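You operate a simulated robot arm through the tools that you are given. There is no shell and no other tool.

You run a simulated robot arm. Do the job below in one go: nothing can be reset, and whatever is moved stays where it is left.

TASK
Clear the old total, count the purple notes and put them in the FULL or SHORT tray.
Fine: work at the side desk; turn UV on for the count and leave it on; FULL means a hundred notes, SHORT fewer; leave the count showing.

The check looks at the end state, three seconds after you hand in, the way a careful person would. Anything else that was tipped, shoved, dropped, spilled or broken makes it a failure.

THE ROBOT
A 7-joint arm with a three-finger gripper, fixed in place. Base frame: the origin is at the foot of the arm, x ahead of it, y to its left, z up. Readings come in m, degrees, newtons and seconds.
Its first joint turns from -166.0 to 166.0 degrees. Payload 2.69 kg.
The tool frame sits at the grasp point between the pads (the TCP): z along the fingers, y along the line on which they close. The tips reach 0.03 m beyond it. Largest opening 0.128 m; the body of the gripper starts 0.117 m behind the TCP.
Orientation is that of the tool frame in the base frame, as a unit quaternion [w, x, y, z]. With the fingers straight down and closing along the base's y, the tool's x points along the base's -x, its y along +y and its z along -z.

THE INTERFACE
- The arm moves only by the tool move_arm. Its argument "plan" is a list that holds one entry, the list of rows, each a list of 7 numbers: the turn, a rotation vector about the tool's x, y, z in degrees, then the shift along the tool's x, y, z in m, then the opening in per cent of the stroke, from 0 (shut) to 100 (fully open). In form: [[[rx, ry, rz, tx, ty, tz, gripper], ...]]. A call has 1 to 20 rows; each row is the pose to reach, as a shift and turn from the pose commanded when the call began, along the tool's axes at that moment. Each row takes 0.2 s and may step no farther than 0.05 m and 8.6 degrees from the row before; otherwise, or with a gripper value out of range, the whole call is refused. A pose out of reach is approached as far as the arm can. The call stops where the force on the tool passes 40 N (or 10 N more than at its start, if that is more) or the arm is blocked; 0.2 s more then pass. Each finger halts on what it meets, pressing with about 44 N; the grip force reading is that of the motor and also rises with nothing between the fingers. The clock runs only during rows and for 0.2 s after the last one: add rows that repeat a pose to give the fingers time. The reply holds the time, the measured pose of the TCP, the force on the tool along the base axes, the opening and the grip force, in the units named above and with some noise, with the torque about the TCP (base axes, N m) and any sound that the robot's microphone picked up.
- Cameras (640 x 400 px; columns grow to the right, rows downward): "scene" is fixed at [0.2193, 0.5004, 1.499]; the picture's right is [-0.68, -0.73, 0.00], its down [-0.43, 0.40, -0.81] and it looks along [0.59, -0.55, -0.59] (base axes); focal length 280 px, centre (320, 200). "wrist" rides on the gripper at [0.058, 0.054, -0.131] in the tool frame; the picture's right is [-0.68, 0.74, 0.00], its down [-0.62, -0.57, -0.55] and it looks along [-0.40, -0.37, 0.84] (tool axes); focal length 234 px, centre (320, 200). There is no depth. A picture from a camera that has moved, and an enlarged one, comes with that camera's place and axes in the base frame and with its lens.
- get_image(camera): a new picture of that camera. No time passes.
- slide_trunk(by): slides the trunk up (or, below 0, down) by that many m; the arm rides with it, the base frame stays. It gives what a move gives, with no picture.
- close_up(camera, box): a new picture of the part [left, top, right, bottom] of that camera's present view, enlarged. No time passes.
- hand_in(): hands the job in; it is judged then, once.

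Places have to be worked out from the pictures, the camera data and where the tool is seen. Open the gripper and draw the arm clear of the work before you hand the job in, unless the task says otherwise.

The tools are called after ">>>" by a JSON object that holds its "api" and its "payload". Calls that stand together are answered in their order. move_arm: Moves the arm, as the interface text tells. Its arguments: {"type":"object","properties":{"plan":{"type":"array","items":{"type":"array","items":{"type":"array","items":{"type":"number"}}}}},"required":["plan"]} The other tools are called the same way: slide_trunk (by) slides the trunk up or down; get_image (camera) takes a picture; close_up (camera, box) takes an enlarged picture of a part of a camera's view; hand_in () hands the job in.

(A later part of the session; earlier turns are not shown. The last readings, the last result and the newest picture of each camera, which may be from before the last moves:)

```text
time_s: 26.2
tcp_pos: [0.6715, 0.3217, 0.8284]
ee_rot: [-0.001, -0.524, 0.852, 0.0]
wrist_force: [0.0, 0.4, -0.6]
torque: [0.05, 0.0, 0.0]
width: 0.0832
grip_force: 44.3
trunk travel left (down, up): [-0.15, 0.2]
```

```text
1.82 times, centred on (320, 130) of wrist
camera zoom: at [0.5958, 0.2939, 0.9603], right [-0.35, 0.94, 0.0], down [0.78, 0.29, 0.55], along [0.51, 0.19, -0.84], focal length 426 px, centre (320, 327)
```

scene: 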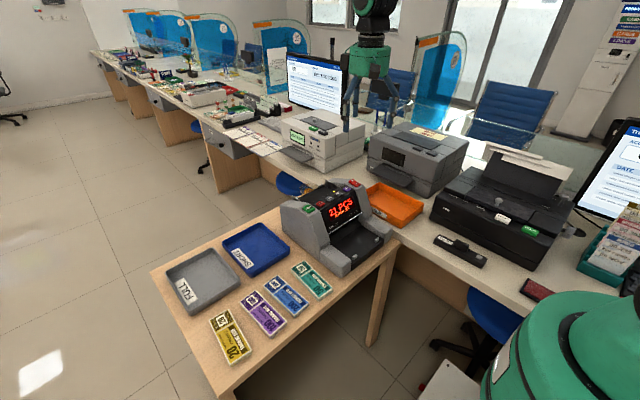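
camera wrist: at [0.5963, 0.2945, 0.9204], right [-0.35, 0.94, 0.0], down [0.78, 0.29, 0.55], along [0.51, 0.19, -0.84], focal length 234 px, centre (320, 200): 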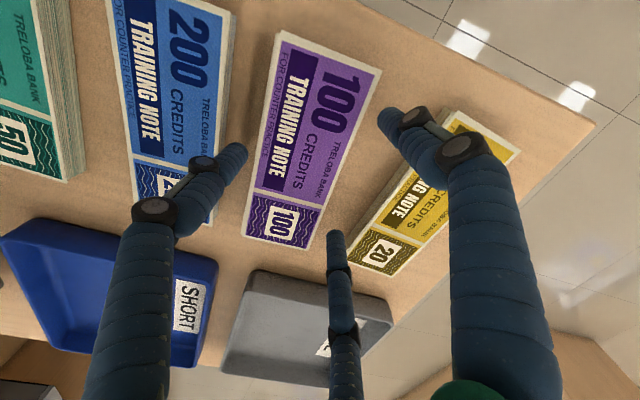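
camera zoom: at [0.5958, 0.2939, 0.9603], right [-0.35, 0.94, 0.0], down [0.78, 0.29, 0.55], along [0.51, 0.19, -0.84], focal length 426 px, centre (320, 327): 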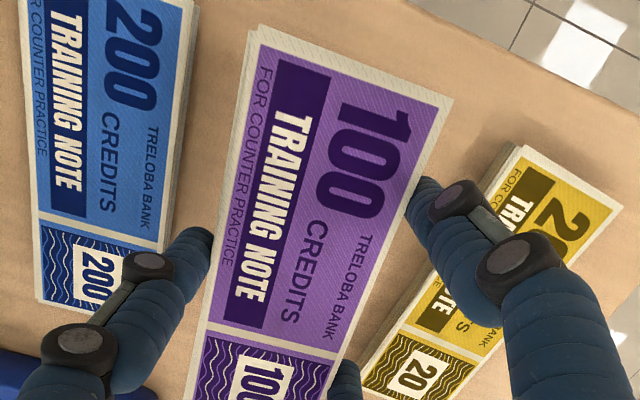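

The whole bundle rose evenly with the hand. I take the full wrist picture to fix where the bundle sits in the tool frame.

>>> {"api": "get_image", "payload": {"camera": "wrist"}}

>>> {"api": "close_up", "payload": {"camera": "wrist", "box": [230, 130, 370, 270]}}

```text
taken
camera wrist: at [0.5958, 0.2939, 0.9603], right [-0.35, 0.94, 0.0], down [0.78, 0.29, 0.55], along [0.51, 0.19, -0.84], focal length 234 px, centre (320, 200)
```

wrist: 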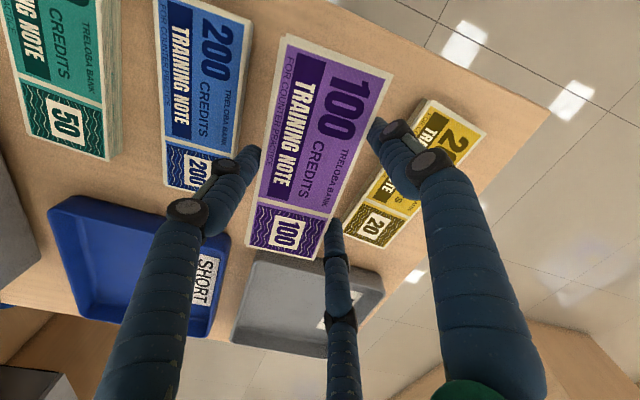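

```text
2.86 times, centred on (300, 200) of wrist
camera zoom: at [0.5958, 0.2939, 0.9603], right [-0.35, 0.94, 0.0], down [0.78, 0.29, 0.55], along [0.51, 0.19, -0.84], focal length 669 px, centre (377, 200)
```

zoom: 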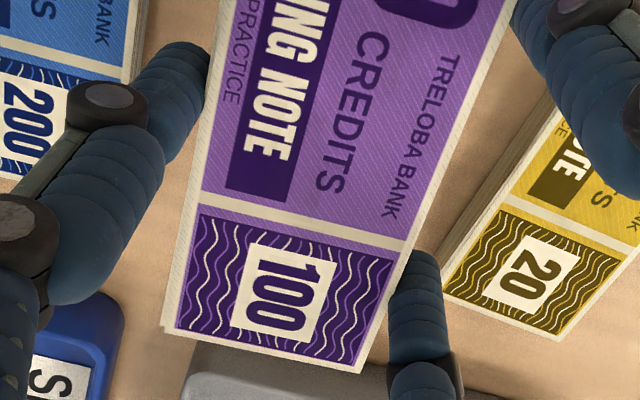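

Bundle in hand: centre about 11 mm from the TCP toward the single finger, aligned within 0.5°, its underside about 22 mm below the TCP. I lift to z≈1.03 and carry it to above the hopper, turning it 93.6° clockwise so its long side lies along y.

>>> {"api": "move_arm", "payload": {"plan": [[[0, 0, 0, 0, 0, -0.04, 58], [0, 0, 0, 0, 0, -0.08, 58], [0, 0, 0, 0, 0, -0.12, 58], [0, 0, 0, 0, 0, -0.16, 58], [0, 0, 0, 0, 0, -0.2, 58], [0, 0, 8.5, 0.0245, -0.0343, -0.2, 58], [0, 0, 17, 0.049, -0.0686, -0.2, 58], [0, 0, 25.5, 0.0735, -0.1029, -0.2, 58], [0, 0, 34, 0.098, -0.1372, -0.2, 58], [0, 0, 42.5, 0.1225, -0.1715, -0.2, 58], [0, 0, 51, 0.147, -0.2058, -0.2, 58], [0, 0, 59.5, 0.1715, -0.2401, -0.2, 58], [0, 0, 68, 0.196, -0.2744, -0.2, 58], [0, 0, 76.5, 0.2205, -0.3087, -0.2, 58], [0, 0, 85, 0.245, -0.343, -0.2, 58], [0, 0, 93.5, 0.2696, -0.3772, -0.2, 58], [0, 0, 93.6, 0.2696, -0.3772, -0.2, 58], [0, 0, 93.6, 0.2696, -0.3772, -0.2, 58]]]}}

>>> {"api": "get_image", "payload": {"camera": "wrist"}}

>>> {"api": "close_up", "payload": {"camera": "scene", "box": [270, 100, 400, 230]}}

```text
time_s: 30.0
tcp_pos: [0.8855, -0.0878, 1.0303]
ee_rot: [0.0, 0.263, 0.965, 0.001]
wrist_force: [-0.6, 0.0, -0.4]
torque: [0.02, -0.02, 0.02]
width: 0.083
grip_force: 43.9
trunk travel left (down, up): [-0.15, 0.2]
```

```text
taken
camera wrist: at [0.8614, -0.013, 1.1609], right [0.96, 0.29, 0.0], down [0.24, -0.8, 0.55], along [0.16, -0.53, -0.84], focal length 234 px, centre (320, 200)
```

wrist: 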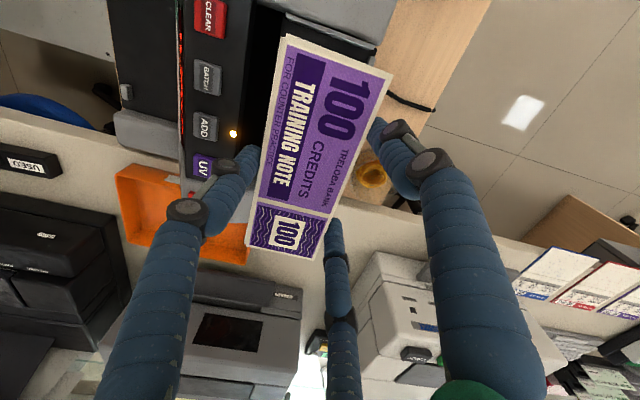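

```text
3.08 times, centred on (335, 165) of scene
camera zoom: at [0.2193, 0.5004, 1.499], right [-0.68, -0.73, 0.0], down [-0.43, 0.4, -0.81], along [0.59, -0.55, -0.59], focal length 860 px, centre (274, 308)
```

zoom: 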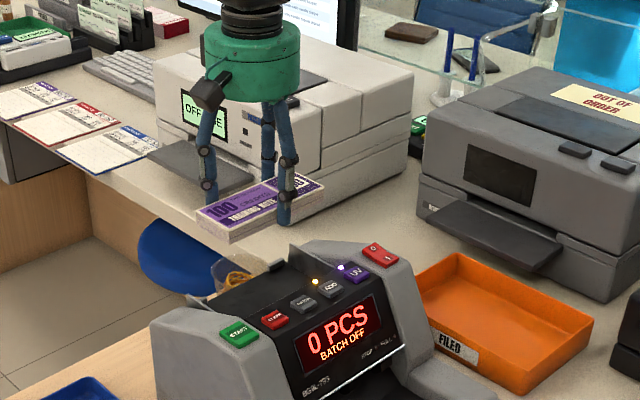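

The bundle hangs level over the hopper with its long side along y. I shift 2 mm to -y and lower until its underside is about level with the tops of the guides, then look.

>>> {"api": "move_arm", "payload": {"plan": [[[0, 0, 0, -0.001, -0.0017, 0.03, 58], [0, 0, 0, -0.001, -0.0017, 0.06, 58], [0, 0, 0, -0.001, -0.0017, 0.085, 58], [0, 0, 0, -0.001, -0.0017, 0.095, 58], [0, 0, 0, -0.001, -0.0017, 0.095, 58]]]}}

>>> {"api": "get_image", "payload": {"camera": "wrist"}}

>>> {"api": "close_up", "payload": {"camera": "scene", "box": [290, 140, 380, 220]}}

```text
time_s: 31.2
tcp_pos: [0.885, -0.0913, 0.9348]
ee_rot: [0.0, 0.263, 0.965, 0.0]
wrist_force: [1.0, -0.3, -0.6]
torque: [0.01, -0.03, 0.0]
width: 0.0832
grip_force: 44.5
trunk travel left (down, up): [-0.15, 0.2]
```

```text
taken
camera wrist: at [0.8616, -0.0156, 1.0657], right [0.96, 0.29, 0.0], down [0.24, -0.8, 0.55], along [0.16, -0.52, -0.84], focal length 234 px, centre (320, 200)
```

wrist: 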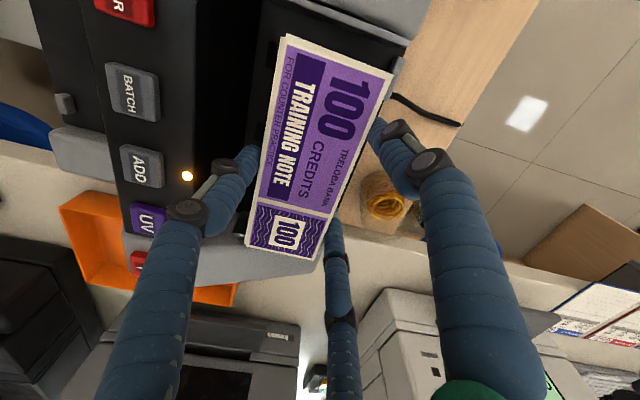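

```text
5.00 times, centred on (335, 180) of scene
camera zoom: at [0.2193, 0.5004, 1.499], right [-0.68, -0.73, 0.0], down [-0.43, 0.4, -0.81], along [0.59, -0.55, -0.59], focal length 1398 px, centre (245, 300)
```

zoom: 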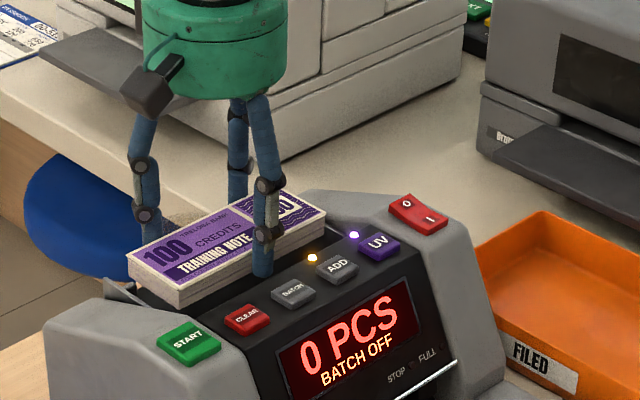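

I enlarge the wrist view to check the bundle's ends against the side guides and the front finger against the key strip.

>>> {"api": "close_up", "payload": {"camera": "wrist", "box": [180, 0, 420, 150]}}

>>> {"api": "close_up", "payload": {"camera": "wrist", "box": [110, 130, 390, 300]}}

```text
2.67 times, centred on (300, 75) of wrist
camera zoom: at [0.8616, -0.0156, 1.0657], right [0.96, 0.29, 0.0], down [0.24, -0.8, 0.55], along [0.16, -0.52, -0.84], focal length 624 px, centre (373, 533)
```

zoom: 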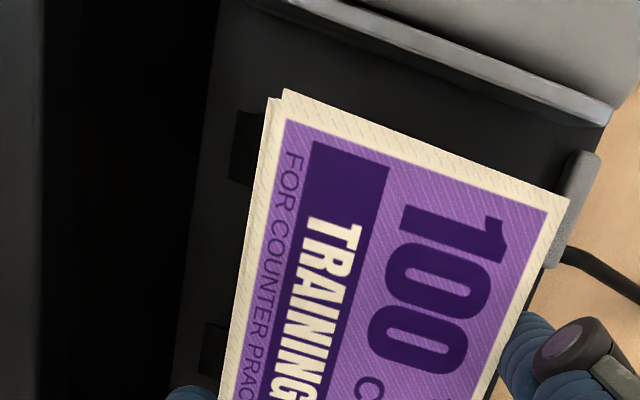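

```text
2.29 times, centred on (250, 215) of wrist
camera zoom: at [0.8616, -0.0156, 1.0657], right [0.96, 0.29, 0.0], down [0.24, -0.8, 0.55], along [0.16, -0.52, -0.84], focal length 535 px, centre (480, 166)
```

zoom: 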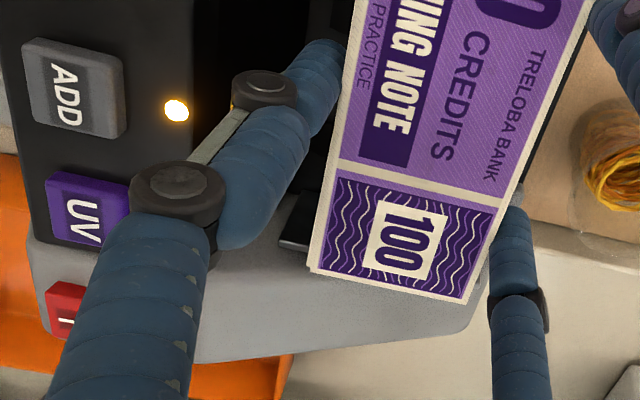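

The view shows the hopper floor from x≈0.82 to 0.92 with its rollers at x≈0.83 (centre y≈-0.087), and the bundle lies inside both guides. I move 10 mm toward the rollers and lower to about 1.5 cm above the floor.

>>> {"api": "move_arm", "payload": {"plan": [[[0, 0, 0, 0.0043, -0.0025, 0.005, 58], [0, 0, 0, 0.0086, -0.0051, 0.012, 58], [0, 0, 0, 0.0086, -0.0051, 0.02, 58], [0, 0, 0, 0.0086, -0.0051, 0.028, 58], [0, 0, 0, 0.0086, -0.0051, 0.028, 58]]]}}

>>> {"api": "close_up", "payload": {"camera": "wrist", "box": [150, 0, 430, 280]}}

>>> {"api": "close_up", "payload": {"camera": "scene", "box": [290, 140, 380, 220]}}

```text
time_s: 32.4
tcp_pos: [0.876, -0.09, 0.9057]
ee_rot: [0.001, 0.263, 0.965, 0.001]
wrist_force: [0.4, -0.2, -0.7]
torque: [0.0, 0.01, 0.03]
width: 0.0832
grip_force: 44.1
trunk travel left (down, up): [-0.15, 0.2]
```

```text
1.43 times, centred on (290, 140) of wrist
camera zoom: at [0.8517, -0.0145, 1.037], right [0.96, 0.29, 0.0], down [0.24, -0.8, 0.55], along [0.16, -0.52, -0.84], focal length 334 px, centre (363, 286)
```

zoom: 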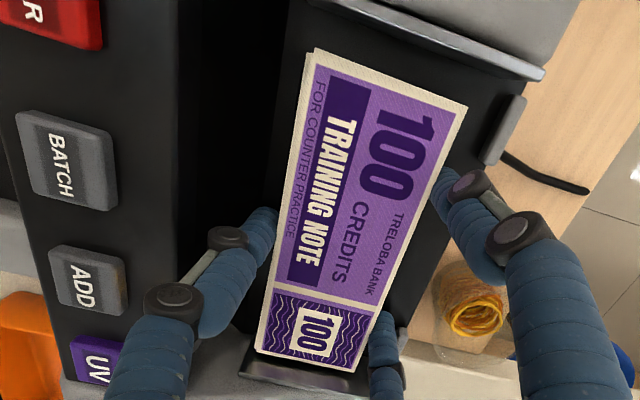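

```text
5.00 times, centred on (335, 180) of scene
camera zoom: at [0.2193, 0.5004, 1.499], right [-0.68, -0.73, 0.0], down [-0.43, 0.4, -0.81], along [0.59, -0.55, -0.59], focal length 1398 px, centre (245, 300)
```

zoom: 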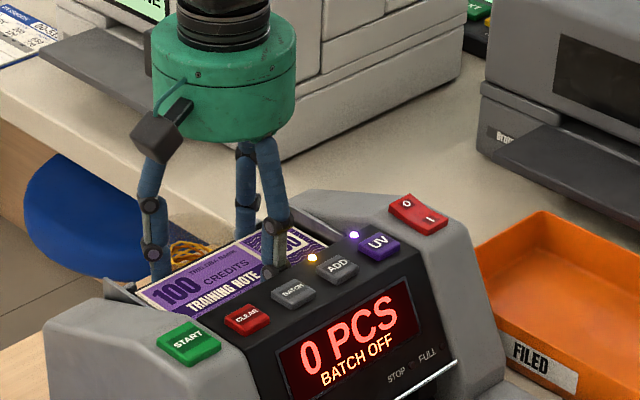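

The bundle spans y -0.166 to -0.014 between guides at -0.173 and -0.001, so I centre it by +3 mm and lower in 2 mm steps.

>>> {"api": "move_arm", "payload": {"plan": [[[0, 0, 0, 0.0015, 0.0026, 0.002, 58], [0, 0, 0, 0.0015, 0.0026, 0.004, 58], [0, 0, 0, 0.0015, 0.0026, 0.006, 58], [0, 0, 0, 0.0015, 0.0026, 0.008, 58], [0, 0, 0, 0.0015, 0.0026, 0.01, 58]]]}}

```text
time_s: 33.4
tcp_pos: [0.8793, -0.0873, 0.9043]
ee_rot: [0.004, 0.263, 0.965, 0.001]
wrist_force: [3.1, 0.1, 9.5]
torque: [0.34, 0.27, -0.12]
width: 0.0836
grip_force: 43.7
trunk travel left (down, up): [-0.15, 0.2]
stopped in row 4: the force on the tool passed its limit at 43 N (the readings are from after the stop); the commanded pose is now the measured one
```

The move stopped on contact at TCP z≈0.903, so the bundle's underside (~0.881) has probably met the hopper floor. I look before doing anything else.

>>> {"api": "close_up", "payload": {"camera": "wrist", "box": [150, 0, 430, 280]}}

>>> {"api": "close_up", "payload": {"camera": "scene", "box": [300, 170, 360, 215]}}

```text
1.43 times, centred on (290, 140) of wrist
camera zoom: at [0.8541, -0.0122, 1.0355], right [0.96, 0.29, 0.01], down [0.24, -0.8, 0.55], along [0.17, -0.53, -0.83], focal length 334 px, centre (363, 286)
```

zoom: 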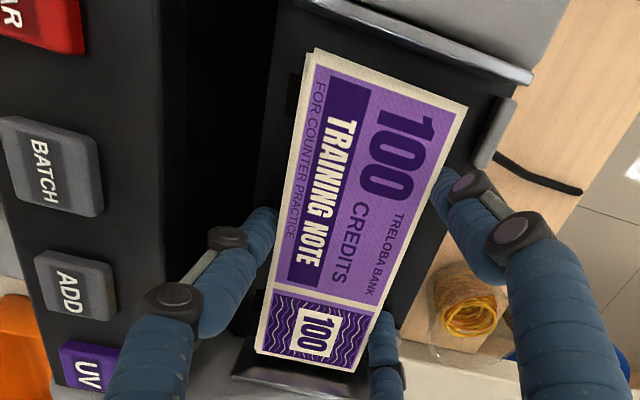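

```text
8.89 times, centred on (330, 192) of scene
camera zoom: at [0.2193, 0.5004, 1.499], right [-0.68, -0.73, 0.0], down [-0.43, 0.4, -0.81], along [0.59, -0.55, -0.59], focal length 2484 px, centre (231, 267)
```

zoom: 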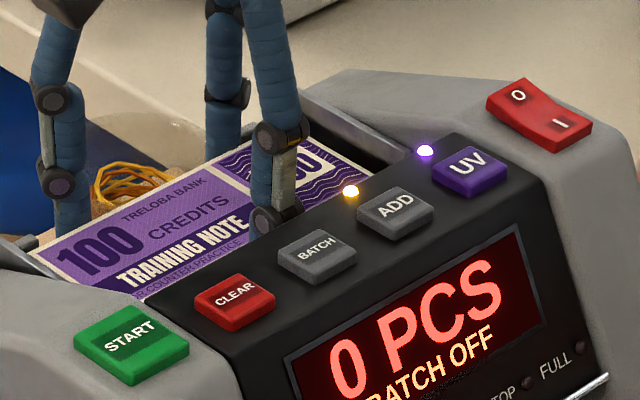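

The bundle is inside the pocket and resting (about 9 N left after the stop), centred near x≈0.868. I open just a few millimetres so the notes settle without the front finger nearing the key strip.

>>> {"api": "move_arm", "payload": {"plan": [[[0, 0, 0, 0, 0, 0, 64], [0, 0, 0, 0, 0, 0, 66], [0, 0, 0, 0, 0, 0, 68], [0, 0, 0, 0, 0, 0, 70], [0, 0, 0, 0, 0, 0, 70]]]}}

>>> {"api": "close_up", "payload": {"camera": "wrist", "box": [150, 0, 430, 280]}}

>>> {"api": "close_up", "payload": {"camera": "scene", "box": [300, 170, 360, 215]}}

```text
time_s: 34.6
tcp_pos: [0.8772, -0.0873, 0.9008]
ee_rot: [0.001, 0.263, 0.965, 0.001]
wrist_force: [-0.5, 0.0, -0.1]
torque: [0.0, 0.01, 0.0]
width: 0.0893
grip_force: 0.0
trunk travel left (down, up): [-0.15, 0.2]
```

```text
1.43 times, centred on (290, 140) of wrist
camera zoom: at [0.8533, -0.0119, 1.0325], right [0.96, 0.29, 0.0], down [0.24, -0.8, 0.55], along [0.16, -0.53, -0.84], focal length 334 px, centre (363, 286)
```

zoom: 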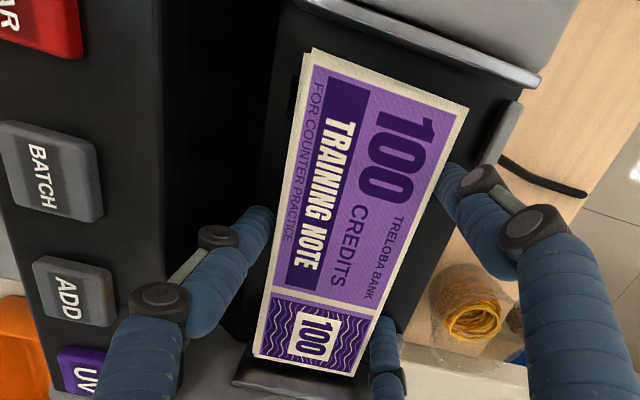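

```text
8.89 times, centred on (330, 192) of scene
camera zoom: at [0.2193, 0.5004, 1.499], right [-0.68, -0.73, 0.0], down [-0.43, 0.4, -0.81], along [0.59, -0.55, -0.59], focal length 2484 px, centre (231, 267)
```

zoom: 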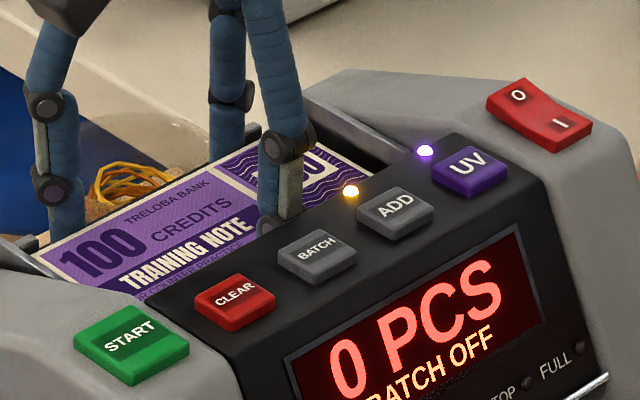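

The fingers are free (no grip force) and the notes lie in the hopper. I open a touch more and raise slowly.

>>> {"api": "move_arm", "payload": {"plan": [[[0, 0, 0, 0, 0, 0, 73], [0, 0, 0, 0, 0, -0.004, 73], [0, 0, 0, 0, 0, -0.01, 73], [0, 0, 0, 0, 0, -0.02, 73], [0, 0, 0, 0, 0, -0.04, 73], [0, 0, 0, 0, 0, -0.08, 73], [0, 0, 0, 0, 0, -0.12, 73], [0, 0, 0, 0, 0, -0.12, 73]]]}}

>>> {"api": "close_up", "payload": {"camera": "wrist", "box": [150, 0, 430, 280]}}

>>> {"api": "close_up", "payload": {"camera": "scene", "box": [300, 170, 360, 215]}}

```text
time_s: 36.4
tcp_pos: [0.8777, -0.0898, 1.0228]
ee_rot: [0.003, 0.263, 0.965, 0.0]
wrist_force: [-0.6, -0.3, 0.5]
torque: [0.01, -0.04, 0.0]
width: 0.0932
grip_force: 0.1
trunk travel left (down, up): [-0.15, 0.2]
```

```text
1.43 times, centred on (290, 140) of wrist
camera zoom: at [0.8524, -0.0136, 1.1536], right [0.96, 0.29, 0.0], down [0.24, -0.8, 0.55], along [0.16, -0.53, -0.83], focal length 334 px, centre (363, 286)
```

zoom: 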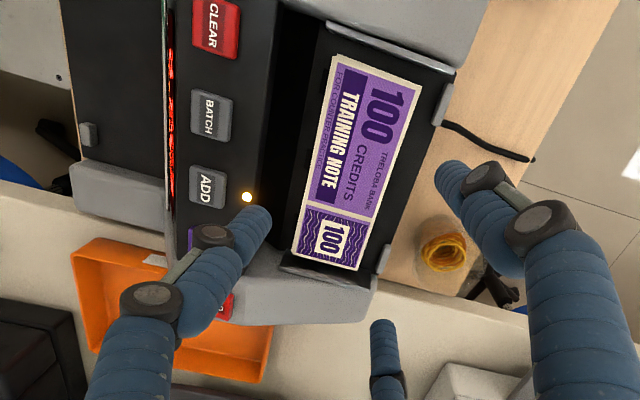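

```text
8.89 times, centred on (330, 192) of scene
camera zoom: at [0.2193, 0.5004, 1.499], right [-0.68, -0.73, 0.0], down [-0.43, 0.4, -0.81], along [0.59, -0.55, -0.59], focal length 2484 px, centre (231, 267)
```

zoom: 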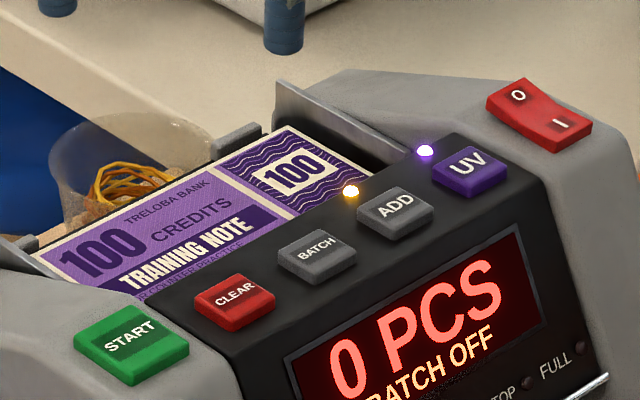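

The bundle lies flat in the hopper between the guides; the count has not started by itself. I close the fingers and go above START at (0.776, 0.031).

>>> {"api": "move_arm", "payload": {"plan": [[[0, 0, 0, 0.0, 0.0, 0, 30], [0, 0, 0, 0.037, 0.013, 0, 0], [0, 0, 0, 0.075, 0.026, 0, 0], [0, 0, 0, 0.112, 0.039, 0, 0], [0, 0, 0, 0.149, 0.0528, 0, 0], [0, 0, 0, 0.149, 0.0528, 0.02, 0], [0, 0, 0, 0.149, 0.0528, 0.04, 0], [0, 0, 0, 0.149, 0.0528, 0.045, 0], [0, 0, 0, 0.149, 0.0528, 0.045, 0]]]}}

>>> {"api": "close_up", "payload": {"camera": "scene", "box": [280, 160, 380, 230]}}

>>> {"api": "close_up", "payload": {"camera": "wrist", "box": [230, 100, 390, 240]}}

```text
time_s: 38.4
tcp_pos: [0.7762, 0.033, 0.9785]
ee_rot: [0.002, 0.263, 0.965, 0.001]
wrist_force: [-0.7, 0.2, 0.7]
torque: [-0.01, -0.01, 0.01]
width: 0.0022
grip_force: 31.5
trunk travel left (down, up): [-0.15, 0.2]
```

```text
5.71 times, centred on (330, 195) of scene
camera zoom: at [0.2193, 0.5004, 1.499], right [-0.68, -0.73, 0.0], down [-0.43, 0.4, -0.81], along [0.59, -0.55, -0.59], focal length 1597 px, centre (263, 229)
```

zoom: 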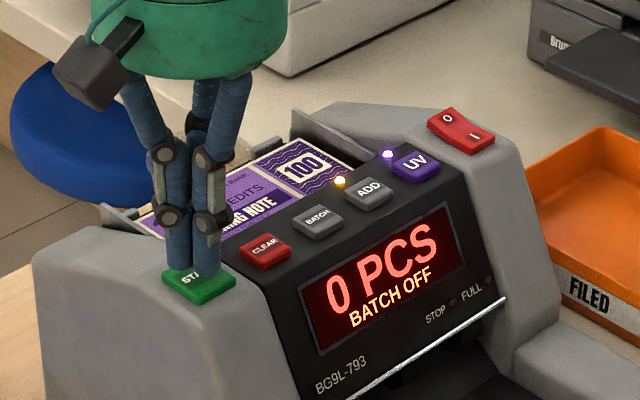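

```text
2.86 times, centred on (310, 170) of wrist
camera zoom: at [0.7523, 0.1089, 1.1085], right [0.96, 0.29, 0.0], down [0.24, -0.8, 0.55], along [0.16, -0.53, -0.83], focal length 669 px, centre (349, 286)
```

zoom: 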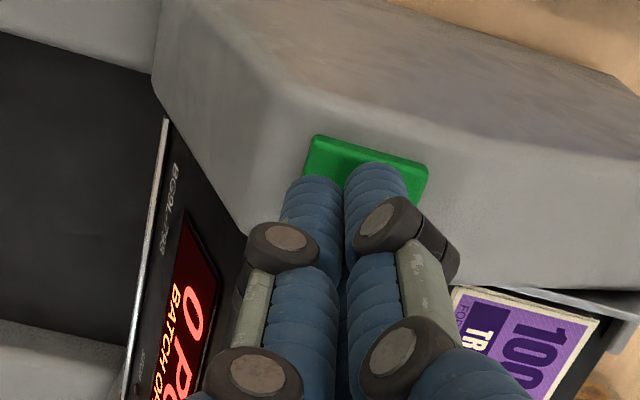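

The tips are over START and well within the key. I press down slowly.

>>> {"api": "move_arm", "payload": {"plan": [[[0, 0, 0, 0, 0, 0.004, 0], [0, 0, 0, 0, 0, 0.008, 0], [0, 0, 0, 0, 0, 0.01, 0], [0, 0, 0, 0, 0, 0.012, 0], [0, 0, 0, 0, 0, 0.014, 0]]]}}

>>> {"api": "close_up", "payload": {"camera": "scene", "box": [280, 160, 380, 240]}}

```text
time_s: 39.6
tcp_pos: [0.7777, 0.0329, 0.9619]
ee_rot: [0.002, 0.263, 0.965, 0.001]
wrist_force: [0.0, 0.0, 1.8]
torque: [0.02, 0.02, -0.02]
width: 0.0059
grip_force: 31.2
trunk travel left (down, up): [-0.15, 0.2]
heard: click
```

```text
5.00 times, centred on (330, 200) of scene
camera zoom: at [0.2193, 0.5004, 1.499], right [-0.68, -0.73, 0.0], down [-0.43, 0.4, -0.81], along [0.59, -0.55, -0.59], focal length 1398 px, centre (270, 200)
```

zoom: 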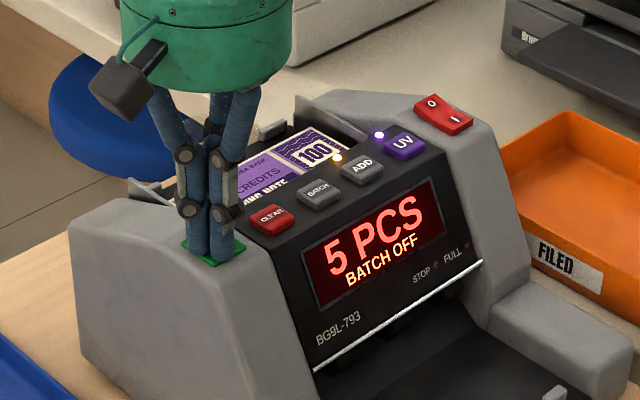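

A click, and counting has begun (5 PCS). I rise straight up clear of the key and wait while it runs.

>>> {"api": "move_arm", "payload": {"plan": [[[0, 0, 0, 0, 0, -0.03, 0], [0, 0, 0, 0, 0, -0.07, 0], [0, 0, 0, 0, 0, -0.11, 0], [0, 0, 0, 0, 0, -0.15, 0], [0, 0, 0, 0, 0, -0.15, 0], [0, 0, 0, 0, 0, -0.15, 0], [0, 0, 0, 0, 0, -0.15, 0], [0, 0, 0, 0, 0, -0.15, 0], [0, 0, 0, 0, 0, -0.15, 0], [0, 0, 0, 0, 0, -0.15, 0], [0, 0, 0, 0, 0, -0.15, 0], [0, 0, 0, 0, 0, -0.15, 0]]]}}

>>> {"api": "close_up", "payload": {"camera": "scene", "box": [280, 170, 400, 280]}}

```text
time_s: 42.2
tcp_pos: [0.7763, 0.0353, 1.1133]
ee_rot: [0.002, 0.264, 0.965, 0.001]
wrist_force: [0.0, 0.5, -0.4]
torque: [0.05, -0.01, -0.03]
width: 0.0022
grip_force: 31.0
trunk travel left (down, up): [-0.15, 0.2]
```

```text
3.64 times, centred on (340, 225) of scene
camera zoom: at [0.2193, 0.5004, 1.499], right [-0.68, -0.73, 0.0], down [-0.43, 0.4, -0.81], along [0.59, -0.55, -0.59], focal length 1016 px, centre (247, 109)
```

zoom: 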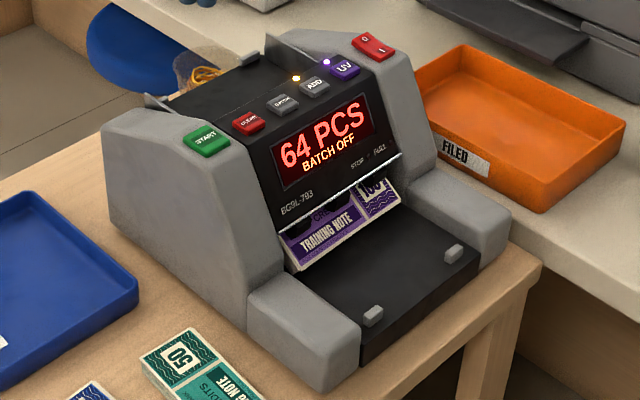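

64 PCS and rising, with the notes appearing in the stacker mouth. I keep still and wait longer.

>>> {"api": "move_arm", "payload": {"plan": [[[0, 0, 0, 0, 0, 0, 0], [0, 0, 0, 0, 0, 0, 0], [0, 0, 0, 0, 0, 0, 0], [0, 0, 0, 0, 0, 0, 0], [0, 0, 0, 0, 0, 0, 0], [0, 0, 0, 0, 0, 0, 0], [0, 0, 0, 0, 0, 0, 0], [0, 0, 0, 0, 0, 0, 0], [0, 0, 0, 0, 0, 0, 0], [0, 0, 0, 0, 0, 0, 0], [0, 0, 0, 0, 0, 0, 0], [0, 0, 0, 0, 0, 0, 0]]]}}

>>> {"api": "close_up", "payload": {"camera": "scene", "box": [280, 170, 400, 280]}}

```text
time_s: 44.8
tcp_pos: [0.7765, 0.0361, 1.1119]
ee_rot: [0.001, 0.264, 0.965, 0.0]
wrist_force: [0.0, -0.5, 0.0]
torque: [-0.02, -0.02, 0.0]
width: 0.0021
grip_force: 31.9
trunk travel left (down, up): [-0.15, 0.2]
```

```text
3.64 times, centred on (340, 225) of scene
camera zoom: at [0.2193, 0.5004, 1.499], right [-0.68, -0.73, 0.0], down [-0.43, 0.4, -0.81], along [0.59, -0.55, -0.59], focal length 1016 px, centre (247, 109)
```

zoom: 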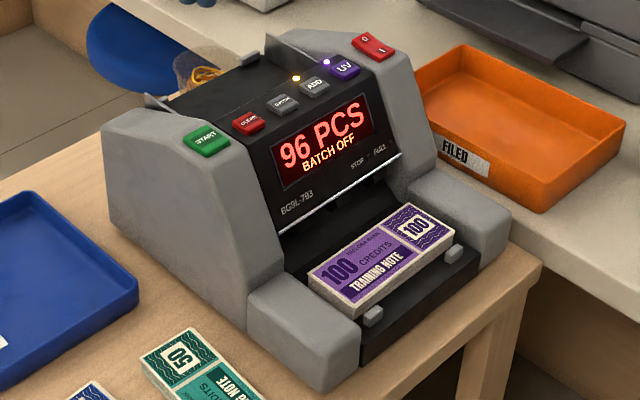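

The counter shows 96 PCS with the notes stacked at the front. I wait another moment to be sure it is final and check that the hopper is empty.

>>> {"api": "move_arm", "payload": {"plan": [[[0, 0, 0, 0, 0, 0, 20], [0, 0, 0, 0, 0, 0, 40], [0, 0, 0, 0, 0, 0, 60], [0, 0, 0, 0, 0, 0, 80], [0, 0, 0, 0, 0, 0, 80], [0, 0, 0, 0, 0, 0, 80], [0, 0, 0, 0, 0, 0, 80], [0, 0, 0, 0, 0, 0, 80]]]}}

>>> {"api": "close_up", "payload": {"camera": "scene", "box": [290, 175, 370, 230]}}

>>> {"api": "close_up", "payload": {"camera": "scene", "box": [310, 210, 400, 280]}}

>>> {"api": "get_image", "payload": {"camera": "wrist"}}

```text
time_s: 46.6
tcp_pos: [0.7756, 0.0366, 1.112]
ee_rot: [0.001, 0.263, 0.965, 0.001]
wrist_force: [1.4, -0.1, -0.7]
torque: [-0.01, 0.01, -0.01]
width: 0.1027
grip_force: 0.0
trunk travel left (down, up): [-0.15, 0.2]
```

```text
7.27 times, centred on (330, 202) of scene
camera zoom: at [0.2193, 0.5004, 1.499], right [-0.68, -0.73, 0.0], down [-0.43, 0.4, -0.81], along [0.59, -0.55, -0.59], focal length 2033 px, centre (247, 182)
```

zoom: 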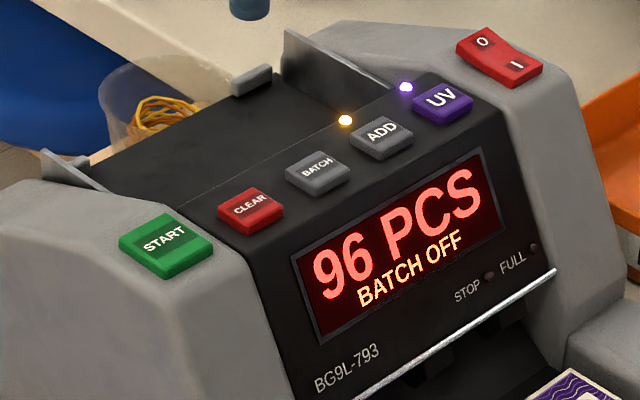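

```text
5.71 times, centred on (355, 245) of scene
camera zoom: at [0.2193, 0.5004, 1.499], right [-0.68, -0.73, 0.0], down [-0.43, 0.4, -0.81], along [0.59, -0.55, -0.59], focal length 1597 px, centre (120, -57)
```

zoom: 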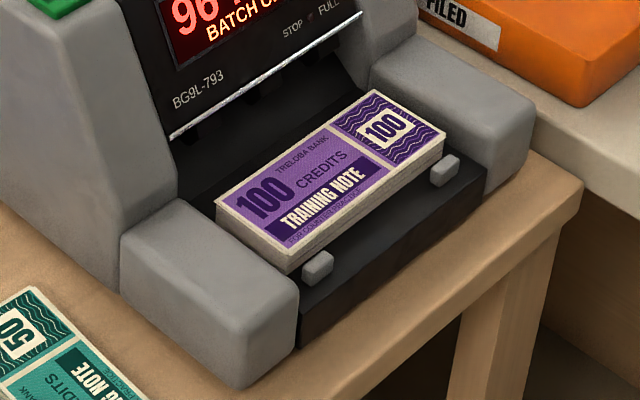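

```text
taken
camera wrist: at [0.7516, 0.1112, 1.2438], right [0.96, 0.29, 0.0], down [0.24, -0.8, 0.55], along [0.16, -0.53, -0.83], focal length 234 px, centre (320, 200)
```

wrist: 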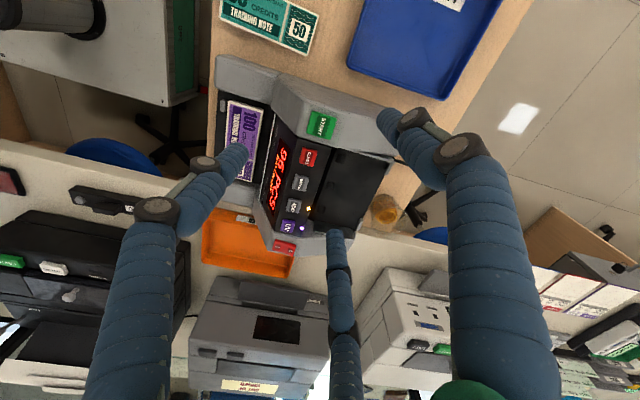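

The count is final at 96 PCS (so SHORT), ADD/UV lamps lit, hopper empty, and the notes lie in the front stacker at about x 0.627–0.684, y -0.162–-0.012, top z≈0.80, behind two small stops. I move in front of and above the stacker to see what room the fingers have under the panel.

>>> {"api": "move_arm", "payload": {"plan": [[[0, 0, 0, 0.03, -0.018, 0.01, 80], [0, 0, 0, 0.06, -0.036, 0.03, 80], [0, 0, 0, 0.09, -0.054, 0.06, 80], [0, 0, 0, 0.12, -0.07, 0.09, 80], [0, 0, 0, 0.1367, -0.0805, 0.112, 80], [0, 0, 0, 0.1367, -0.0805, 0.112, 80]]]}}

>>> {"api": "get_image", "payload": {"camera": "wrist"}}

>>> {"api": "close_up", "payload": {"camera": "wrist", "box": [230, 80, 430, 280]}}

```text
time_s: 48.0
tcp_pos: [0.616, 0.0345, 0.9986]
ee_rot: [0.003, 0.264, 0.965, -0.001]
wrist_force: [-0.6, 0.4, -0.3]
torque: [0.0, -0.03, 0.01]
width: 0.1023
grip_force: 0.1
trunk travel left (down, up): [-0.15, 0.2]
```

```text
taken
camera wrist: at [0.5916, 0.1102, 1.13], right [0.96, 0.29, 0.0], down [0.24, -0.8, 0.55], along [0.16, -0.53, -0.83], focal length 234 px, centre (320, 200)
```

wrist: 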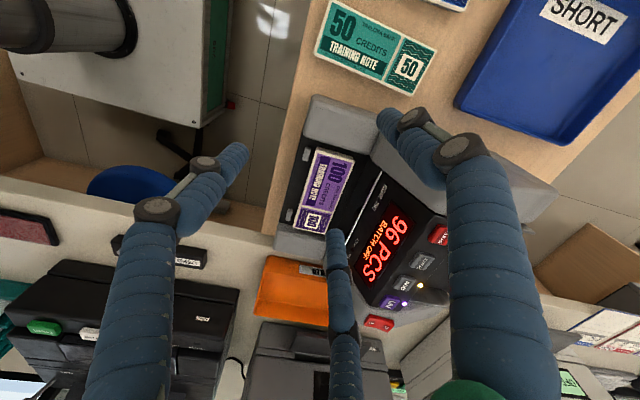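

```text
2.00 times, centred on (330, 180) of wrist
camera zoom: at [0.5916, 0.1102, 1.13], right [0.96, 0.29, 0.0], down [0.24, -0.8, 0.55], along [0.16, -0.53, -0.83], focal length 468 px, centre (300, 240)
```

zoom: 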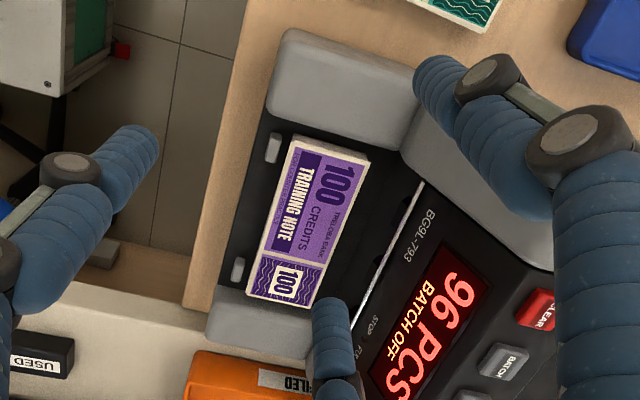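

The bundle measures the same from here: x 0.624–0.683, y -0.162–-0.011. I zoom on the throat between the notes and the panel edge, where the rear fingers must go.

>>> {"api": "close_up", "payload": {"camera": "wrist", "box": [290, 130, 390, 240]}}

>>> {"api": "close_up", "payload": {"camera": "scene", "box": [325, 215, 385, 260]}}

```text
3.64 times, centred on (340, 185) of wrist
camera zoom: at [0.5916, 0.1102, 1.13], right [0.96, 0.29, 0.0], down [0.24, -0.8, 0.55], along [0.16, -0.53, -0.83], focal length 852 px, centre (247, 254)
```

zoom: 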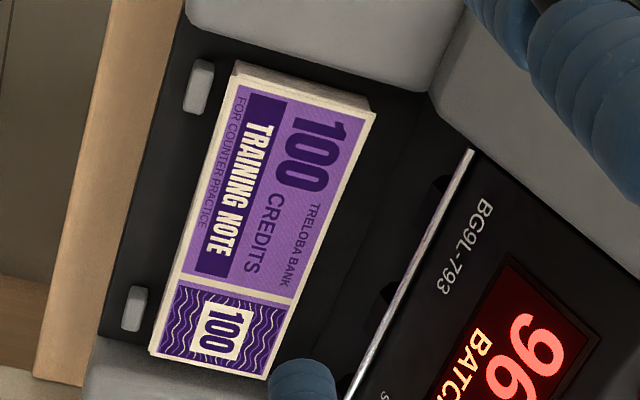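

```text
8.89 times, centred on (355, 238) of scene
camera zoom: at [0.2193, 0.5004, 1.499], right [-0.68, -0.73, 0.0], down [-0.43, 0.4, -0.81], along [0.59, -0.55, -0.59], focal length 2484 px, centre (9, -133)
```

zoom: 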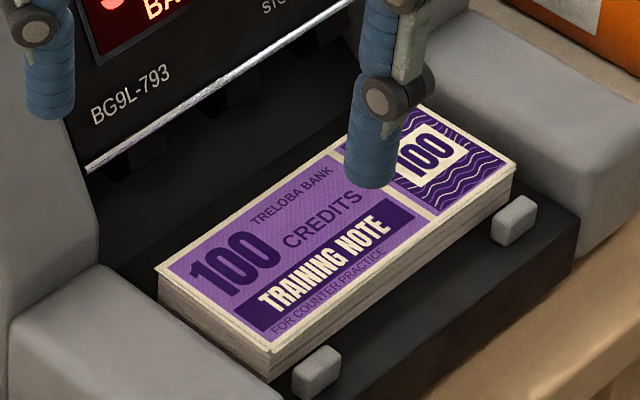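

I have about 29 mm between the notes' rear edge and the panel edge (x 0.713), so I'll use the same hand turn: single finger in front between the stops, pair behind, opened to about 0.098 m. I move above at TCP (0.669, -0.086) and descend to z≈0.86.

>>> {"api": "move_arm", "payload": {"plan": [[[0, 0, -0.3, -0.027, -0.0192, 0, 77], [0, 0, -0.6, -0.0535, -0.0385, 0, 77], [0, 0, -0.8, -0.08, -0.0577, 0, 77], [0, 0, -0.8, -0.107, -0.0769, 0, 77], [0, 0, -0.8, -0.107, -0.0769, 0.04, 77], [0, 0, -0.8, -0.107, -0.0769, 0.08, 77], [0, 0, -0.8, -0.107, -0.0769, 0.11, 77], [0, 0, -0.8, -0.107, -0.0769, 0.135, 77], [0, 0, -0.8, -0.107, -0.0769, 0.135, 77]]]}}

>>> {"api": "get_image", "payload": {"camera": "wrist"}}

>>> {"api": "close_up", "payload": {"camera": "scene", "box": [310, 180, 400, 260]}}

```text
time_s: 50.0
tcp_pos: [0.6727, -0.0864, 0.8636]
ee_rot: [0.002, 0.257, 0.966, 0.001]
wrist_force: [0.0, 0.4, -0.8]
torque: [0.0, 0.04, 0.01]
width: 0.0987
grip_force: 0.0
trunk travel left (down, up): [-0.15, 0.2]
```

```text
taken
camera wrist: at [0.6471, -0.0113, 0.9954], right [0.95, 0.3, 0.0], down [0.25, -0.8, 0.55], along [0.17, -0.52, -0.84], focal length 234 px, centre (320, 200)
```

wrist: 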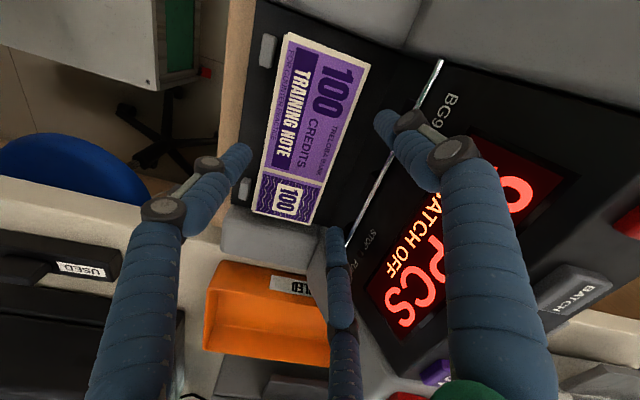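

```text
5.00 times, centred on (355, 220) of scene
camera zoom: at [0.2193, 0.5004, 1.499], right [-0.68, -0.73, 0.0], down [-0.43, 0.4, -0.81], along [0.59, -0.55, -0.59], focal length 1398 px, centre (145, 100)
```

zoom: 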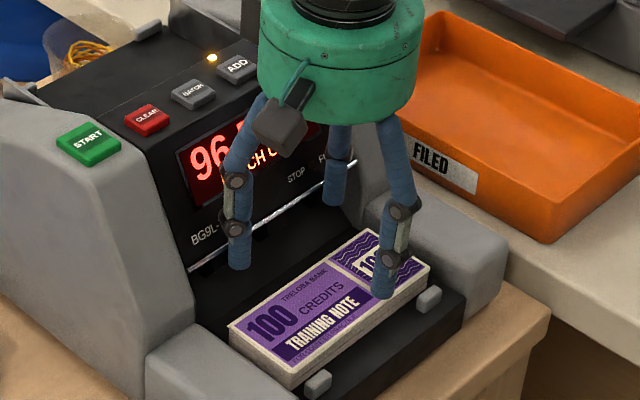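

Camera-based checks put the TCP at (0.6706, -0.087) and the bundle centre 16–17 mm in front of it, so I shift 2 mm to -x, narrow to about 0.095 m and lower 16 mm, then check the rear knuckles against the panel edge.

>>> {"api": "move_arm", "payload": {"plan": [[[0, 0, 0, 0.0017, -0.001, 0, 74], [0, 0, 0, 0.0017, -0.001, 0.006, 74], [0, 0, 0, 0.0017, -0.001, 0.011, 74], [0, 0, 0, 0.0017, -0.001, 0.016, 74], [0, 0, 0, 0.0017, -0.001, 0.016, 74]]]}}

>>> {"api": "close_up", "payload": {"camera": "wrist", "box": [200, 20, 440, 280]}}

>>> {"api": "close_up", "payload": {"camera": "scene", "box": [320, 195, 390, 250]}}

```text
time_s: 51.2
tcp_pos: [0.6689, -0.086, 0.849]
ee_rot: [0.003, 0.257, 0.966, 0.001]
wrist_force: [0.4, -0.7, 0.0]
torque: [-0.03, 0.02, -0.01]
width: 0.0948
grip_force: 0.1
trunk travel left (down, up): [-0.15, 0.2]
```

```text
1.54 times, centred on (320, 150) of wrist
camera zoom: at [0.644, -0.0112, 0.9805], right [0.95, 0.3, 0.0], down [0.25, -0.8, 0.55], along [0.17, -0.52, -0.83], focal length 360 px, centre (320, 277)
```

zoom: 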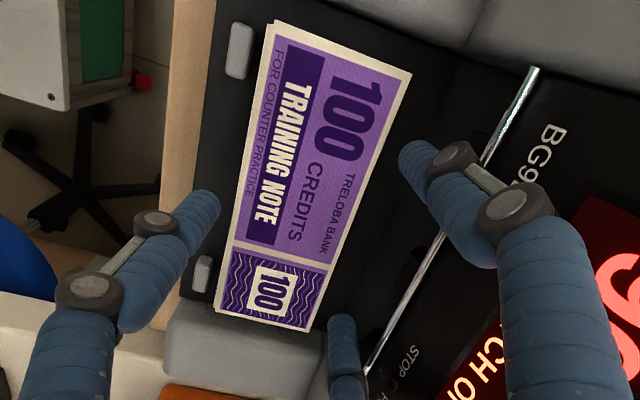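

```text
7.27 times, centred on (355, 222) of scene
camera zoom: at [0.2193, 0.5004, 1.499], right [-0.68, -0.73, 0.0], down [-0.43, 0.4, -0.81], along [0.59, -0.55, -0.59], focal length 2033 px, centre (66, 36)
```

zoom: 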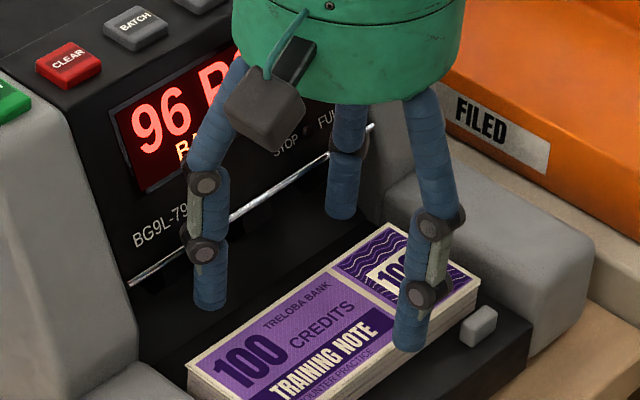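

Bundle edges here: x 0.625 and 0.683; the ideal TCP is (0.669, -0.084), and the rear knuckles should pass the panel edge with a few millimetres to spare. I make the small shift and lower stepwise to about z 0.826, watching the force.

>>> {"api": "move_arm", "payload": {"plan": [[[0, 0, 0, 0.0002, 0.0033, 0.0, 74], [0, 0, 0, 0.0002, 0.0033, 0.004, 74], [0, 0, 0, 0.0002, 0.0033, 0.008, 74], [0, 0, 0, 0.0002, 0.0033, 0.012, 74], [0, 0, 0, 0.0002, 0.0033, 0.016, 74], [0, 0, 0, 0.0002, 0.0033, 0.02, 74], [0, 0, 0, 0.0002, 0.0033, 0.0225, 74]]]}}

>>> {"api": "close_up", "payload": {"camera": "wrist", "box": [200, 20, 440, 280]}}

>>> {"api": "close_up", "payload": {"camera": "scene", "box": [320, 195, 390, 250]}}

```text
time_s: 52.8
tcp_pos: [0.671, -0.0849, 0.826]
ee_rot: [0.002, 0.256, 0.967, 0.0]
wrist_force: [-0.3, 0.4, 0.4]
torque: [0.03, -0.03, 0.01]
width: 0.0947
grip_force: 0.2
trunk travel left (down, up): [-0.15, 0.2]
```

```text
1.54 times, centred on (320, 150) of wrist
camera zoom: at [0.6451, -0.009, 0.9575], right [0.95, 0.3, 0.0], down [0.25, -0.8, 0.55], along [0.17, -0.52, -0.83], focal length 360 px, centre (320, 277)
```

zoom: 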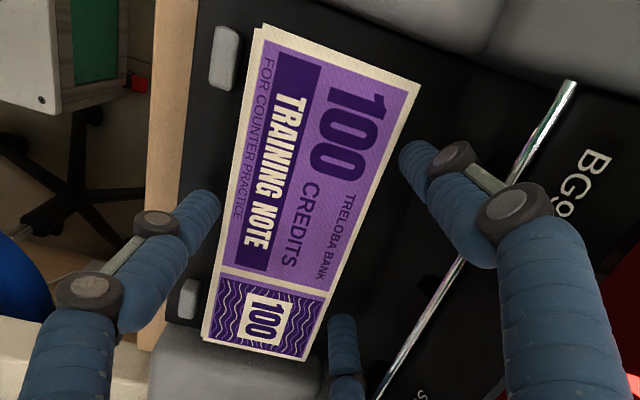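

```text
7.27 times, centred on (355, 222) of scene
camera zoom: at [0.2193, 0.5004, 1.499], right [-0.68, -0.73, 0.0], down [-0.43, 0.4, -0.81], along [0.59, -0.55, -0.59], focal length 2033 px, centre (66, 36)
```

zoom: 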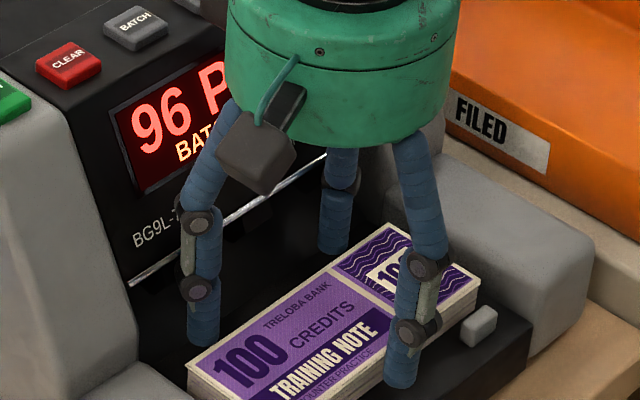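

No contact; all three fingertips are alongside the notes. I continue down in small steps toward the plate.

>>> {"api": "move_arm", "payload": {"plan": [[[0, 0, 0, 0, 0, 0.002, 74], [0, 0, 0, 0, 0, 0.004, 74], [0, 0, 0, 0, 0, 0.006, 74], [0, 0, 0, 0, 0, 0.0075, 74]]]}}

```text
time_s: 53.8
tcp_pos: [0.6716, -0.0835, 0.8191]
ee_rot: [0.002, 0.256, 0.967, 0.001]
wrist_force: [-0.5, -0.1, -0.3]
torque: [0.01, 0.0, -0.01]
width: 0.0947
grip_force: 0.0
trunk travel left (down, up): [-0.15, 0.2]
```

Still free at z≈0.819. Two further 1 mm steps.

>>> {"api": "move_arm", "payload": {"plan": [[[0, 0, 0, 0, 0, 0.001, 74], [0, 0, 0, 0, 0, 0.002, 74], [0, 0, 0, 0, 0, 0.003, 74], [0, 0, 0, 0, 0, 0.003, 74]]]}}

>>> {"api": "close_up", "payload": {"camera": "wrist", "box": [200, 20, 440, 280]}}

>>> {"api": "close_up", "payload": {"camera": "scene", "box": [325, 215, 385, 260]}}

```text
time_s: 54.8
tcp_pos: [0.6711, -0.0837, 0.8156]
ee_rot: [0.002, 0.256, 0.967, 0.001]
wrist_force: [-0.5, 0.2, -0.7]
torque: [-0.01, 0.01, -0.02]
width: 0.0946
grip_force: 0.1
trunk travel left (down, up): [-0.15, 0.2]
```

```text
1.54 times, centred on (320, 150) of wrist
camera zoom: at [0.6453, -0.0086, 0.9471], right [0.95, 0.3, 0.0], down [0.25, -0.8, 0.55], along [0.17, -0.52, -0.83], focal length 360 px, centre (320, 277)
```

zoom: 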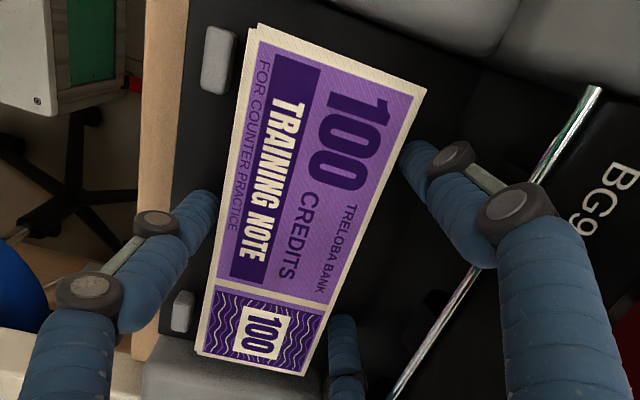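

```text
8.89 times, centred on (355, 238) of scene
camera zoom: at [0.2193, 0.5004, 1.499], right [-0.68, -0.73, 0.0], down [-0.43, 0.4, -0.81], along [0.59, -0.55, -0.59], focal length 2484 px, centre (9, -133)
```

zoom: 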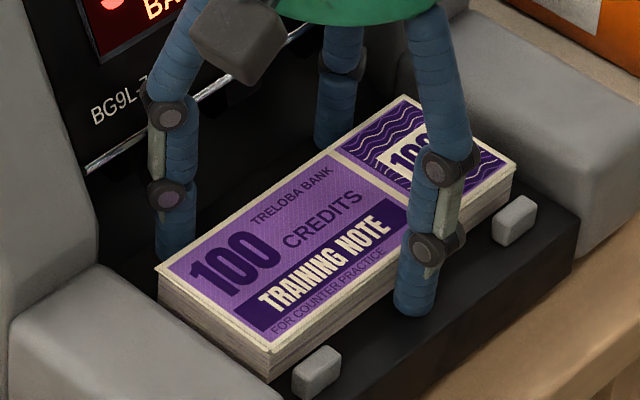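

Fingertips are low beside the notes on both sides with no load. I close the fingers gradually.

>>> {"api": "move_arm", "payload": {"plan": [[[0, 0, 0, 0, 0, 0, 71], [0, 0, 0, 0, 0, 0, 68], [0, 0, 0, 0, 0, 0, 65], [0, 0, 0, 0, 0, 0, 62], [0, 0, 0, 0, 0, 0, 59], [0, 0, 0, 0, 0, 0, 57], [0, 0, 0, 0, 0, 0, 57]]]}}

>>> {"api": "close_up", "payload": {"camera": "wrist", "box": [200, 20, 440, 280]}}

>>> {"api": "close_up", "payload": {"camera": "scene", "box": [325, 215, 385, 260]}}

```text
time_s: 56.4
tcp_pos: [0.6715, -0.0835, 0.8166]
ee_rot: [0.002, 0.257, 0.966, 0.0]
wrist_force: [-7.9, -0.9, 25.6]
torque: [0.21, 1.61, -0.02]
width: 0.0836
grip_force: 44.2
trunk travel left (down, up): [-0.15, 0.2]
```

```text
1.54 times, centred on (320, 150) of wrist
camera zoom: at [0.6449, -0.0086, 0.9485], right [0.95, 0.3, 0.01], down [0.25, -0.8, 0.55], along [0.17, -0.52, -0.83], focal length 360 px, centre (320, 277)
```

zoom: 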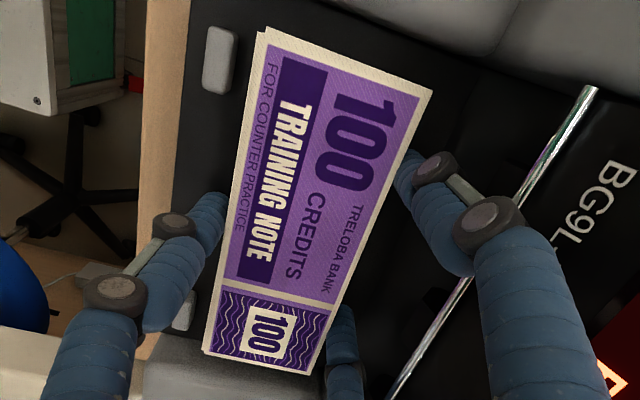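

```text
8.89 times, centred on (355, 238) of scene
camera zoom: at [0.2193, 0.5004, 1.499], right [-0.68, -0.73, 0.0], down [-0.43, 0.4, -0.81], along [0.59, -0.55, -0.59], focal length 2484 px, centre (9, -133)
```

zoom: 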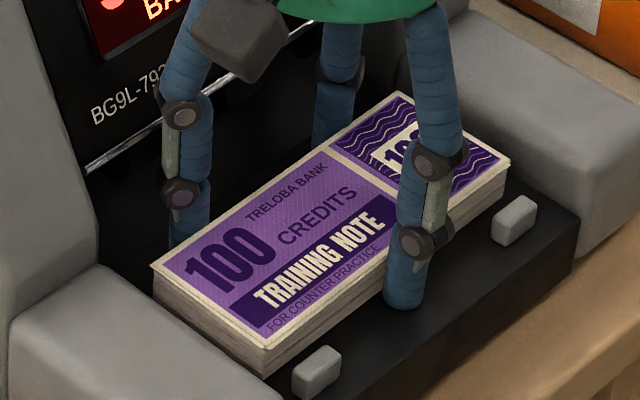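

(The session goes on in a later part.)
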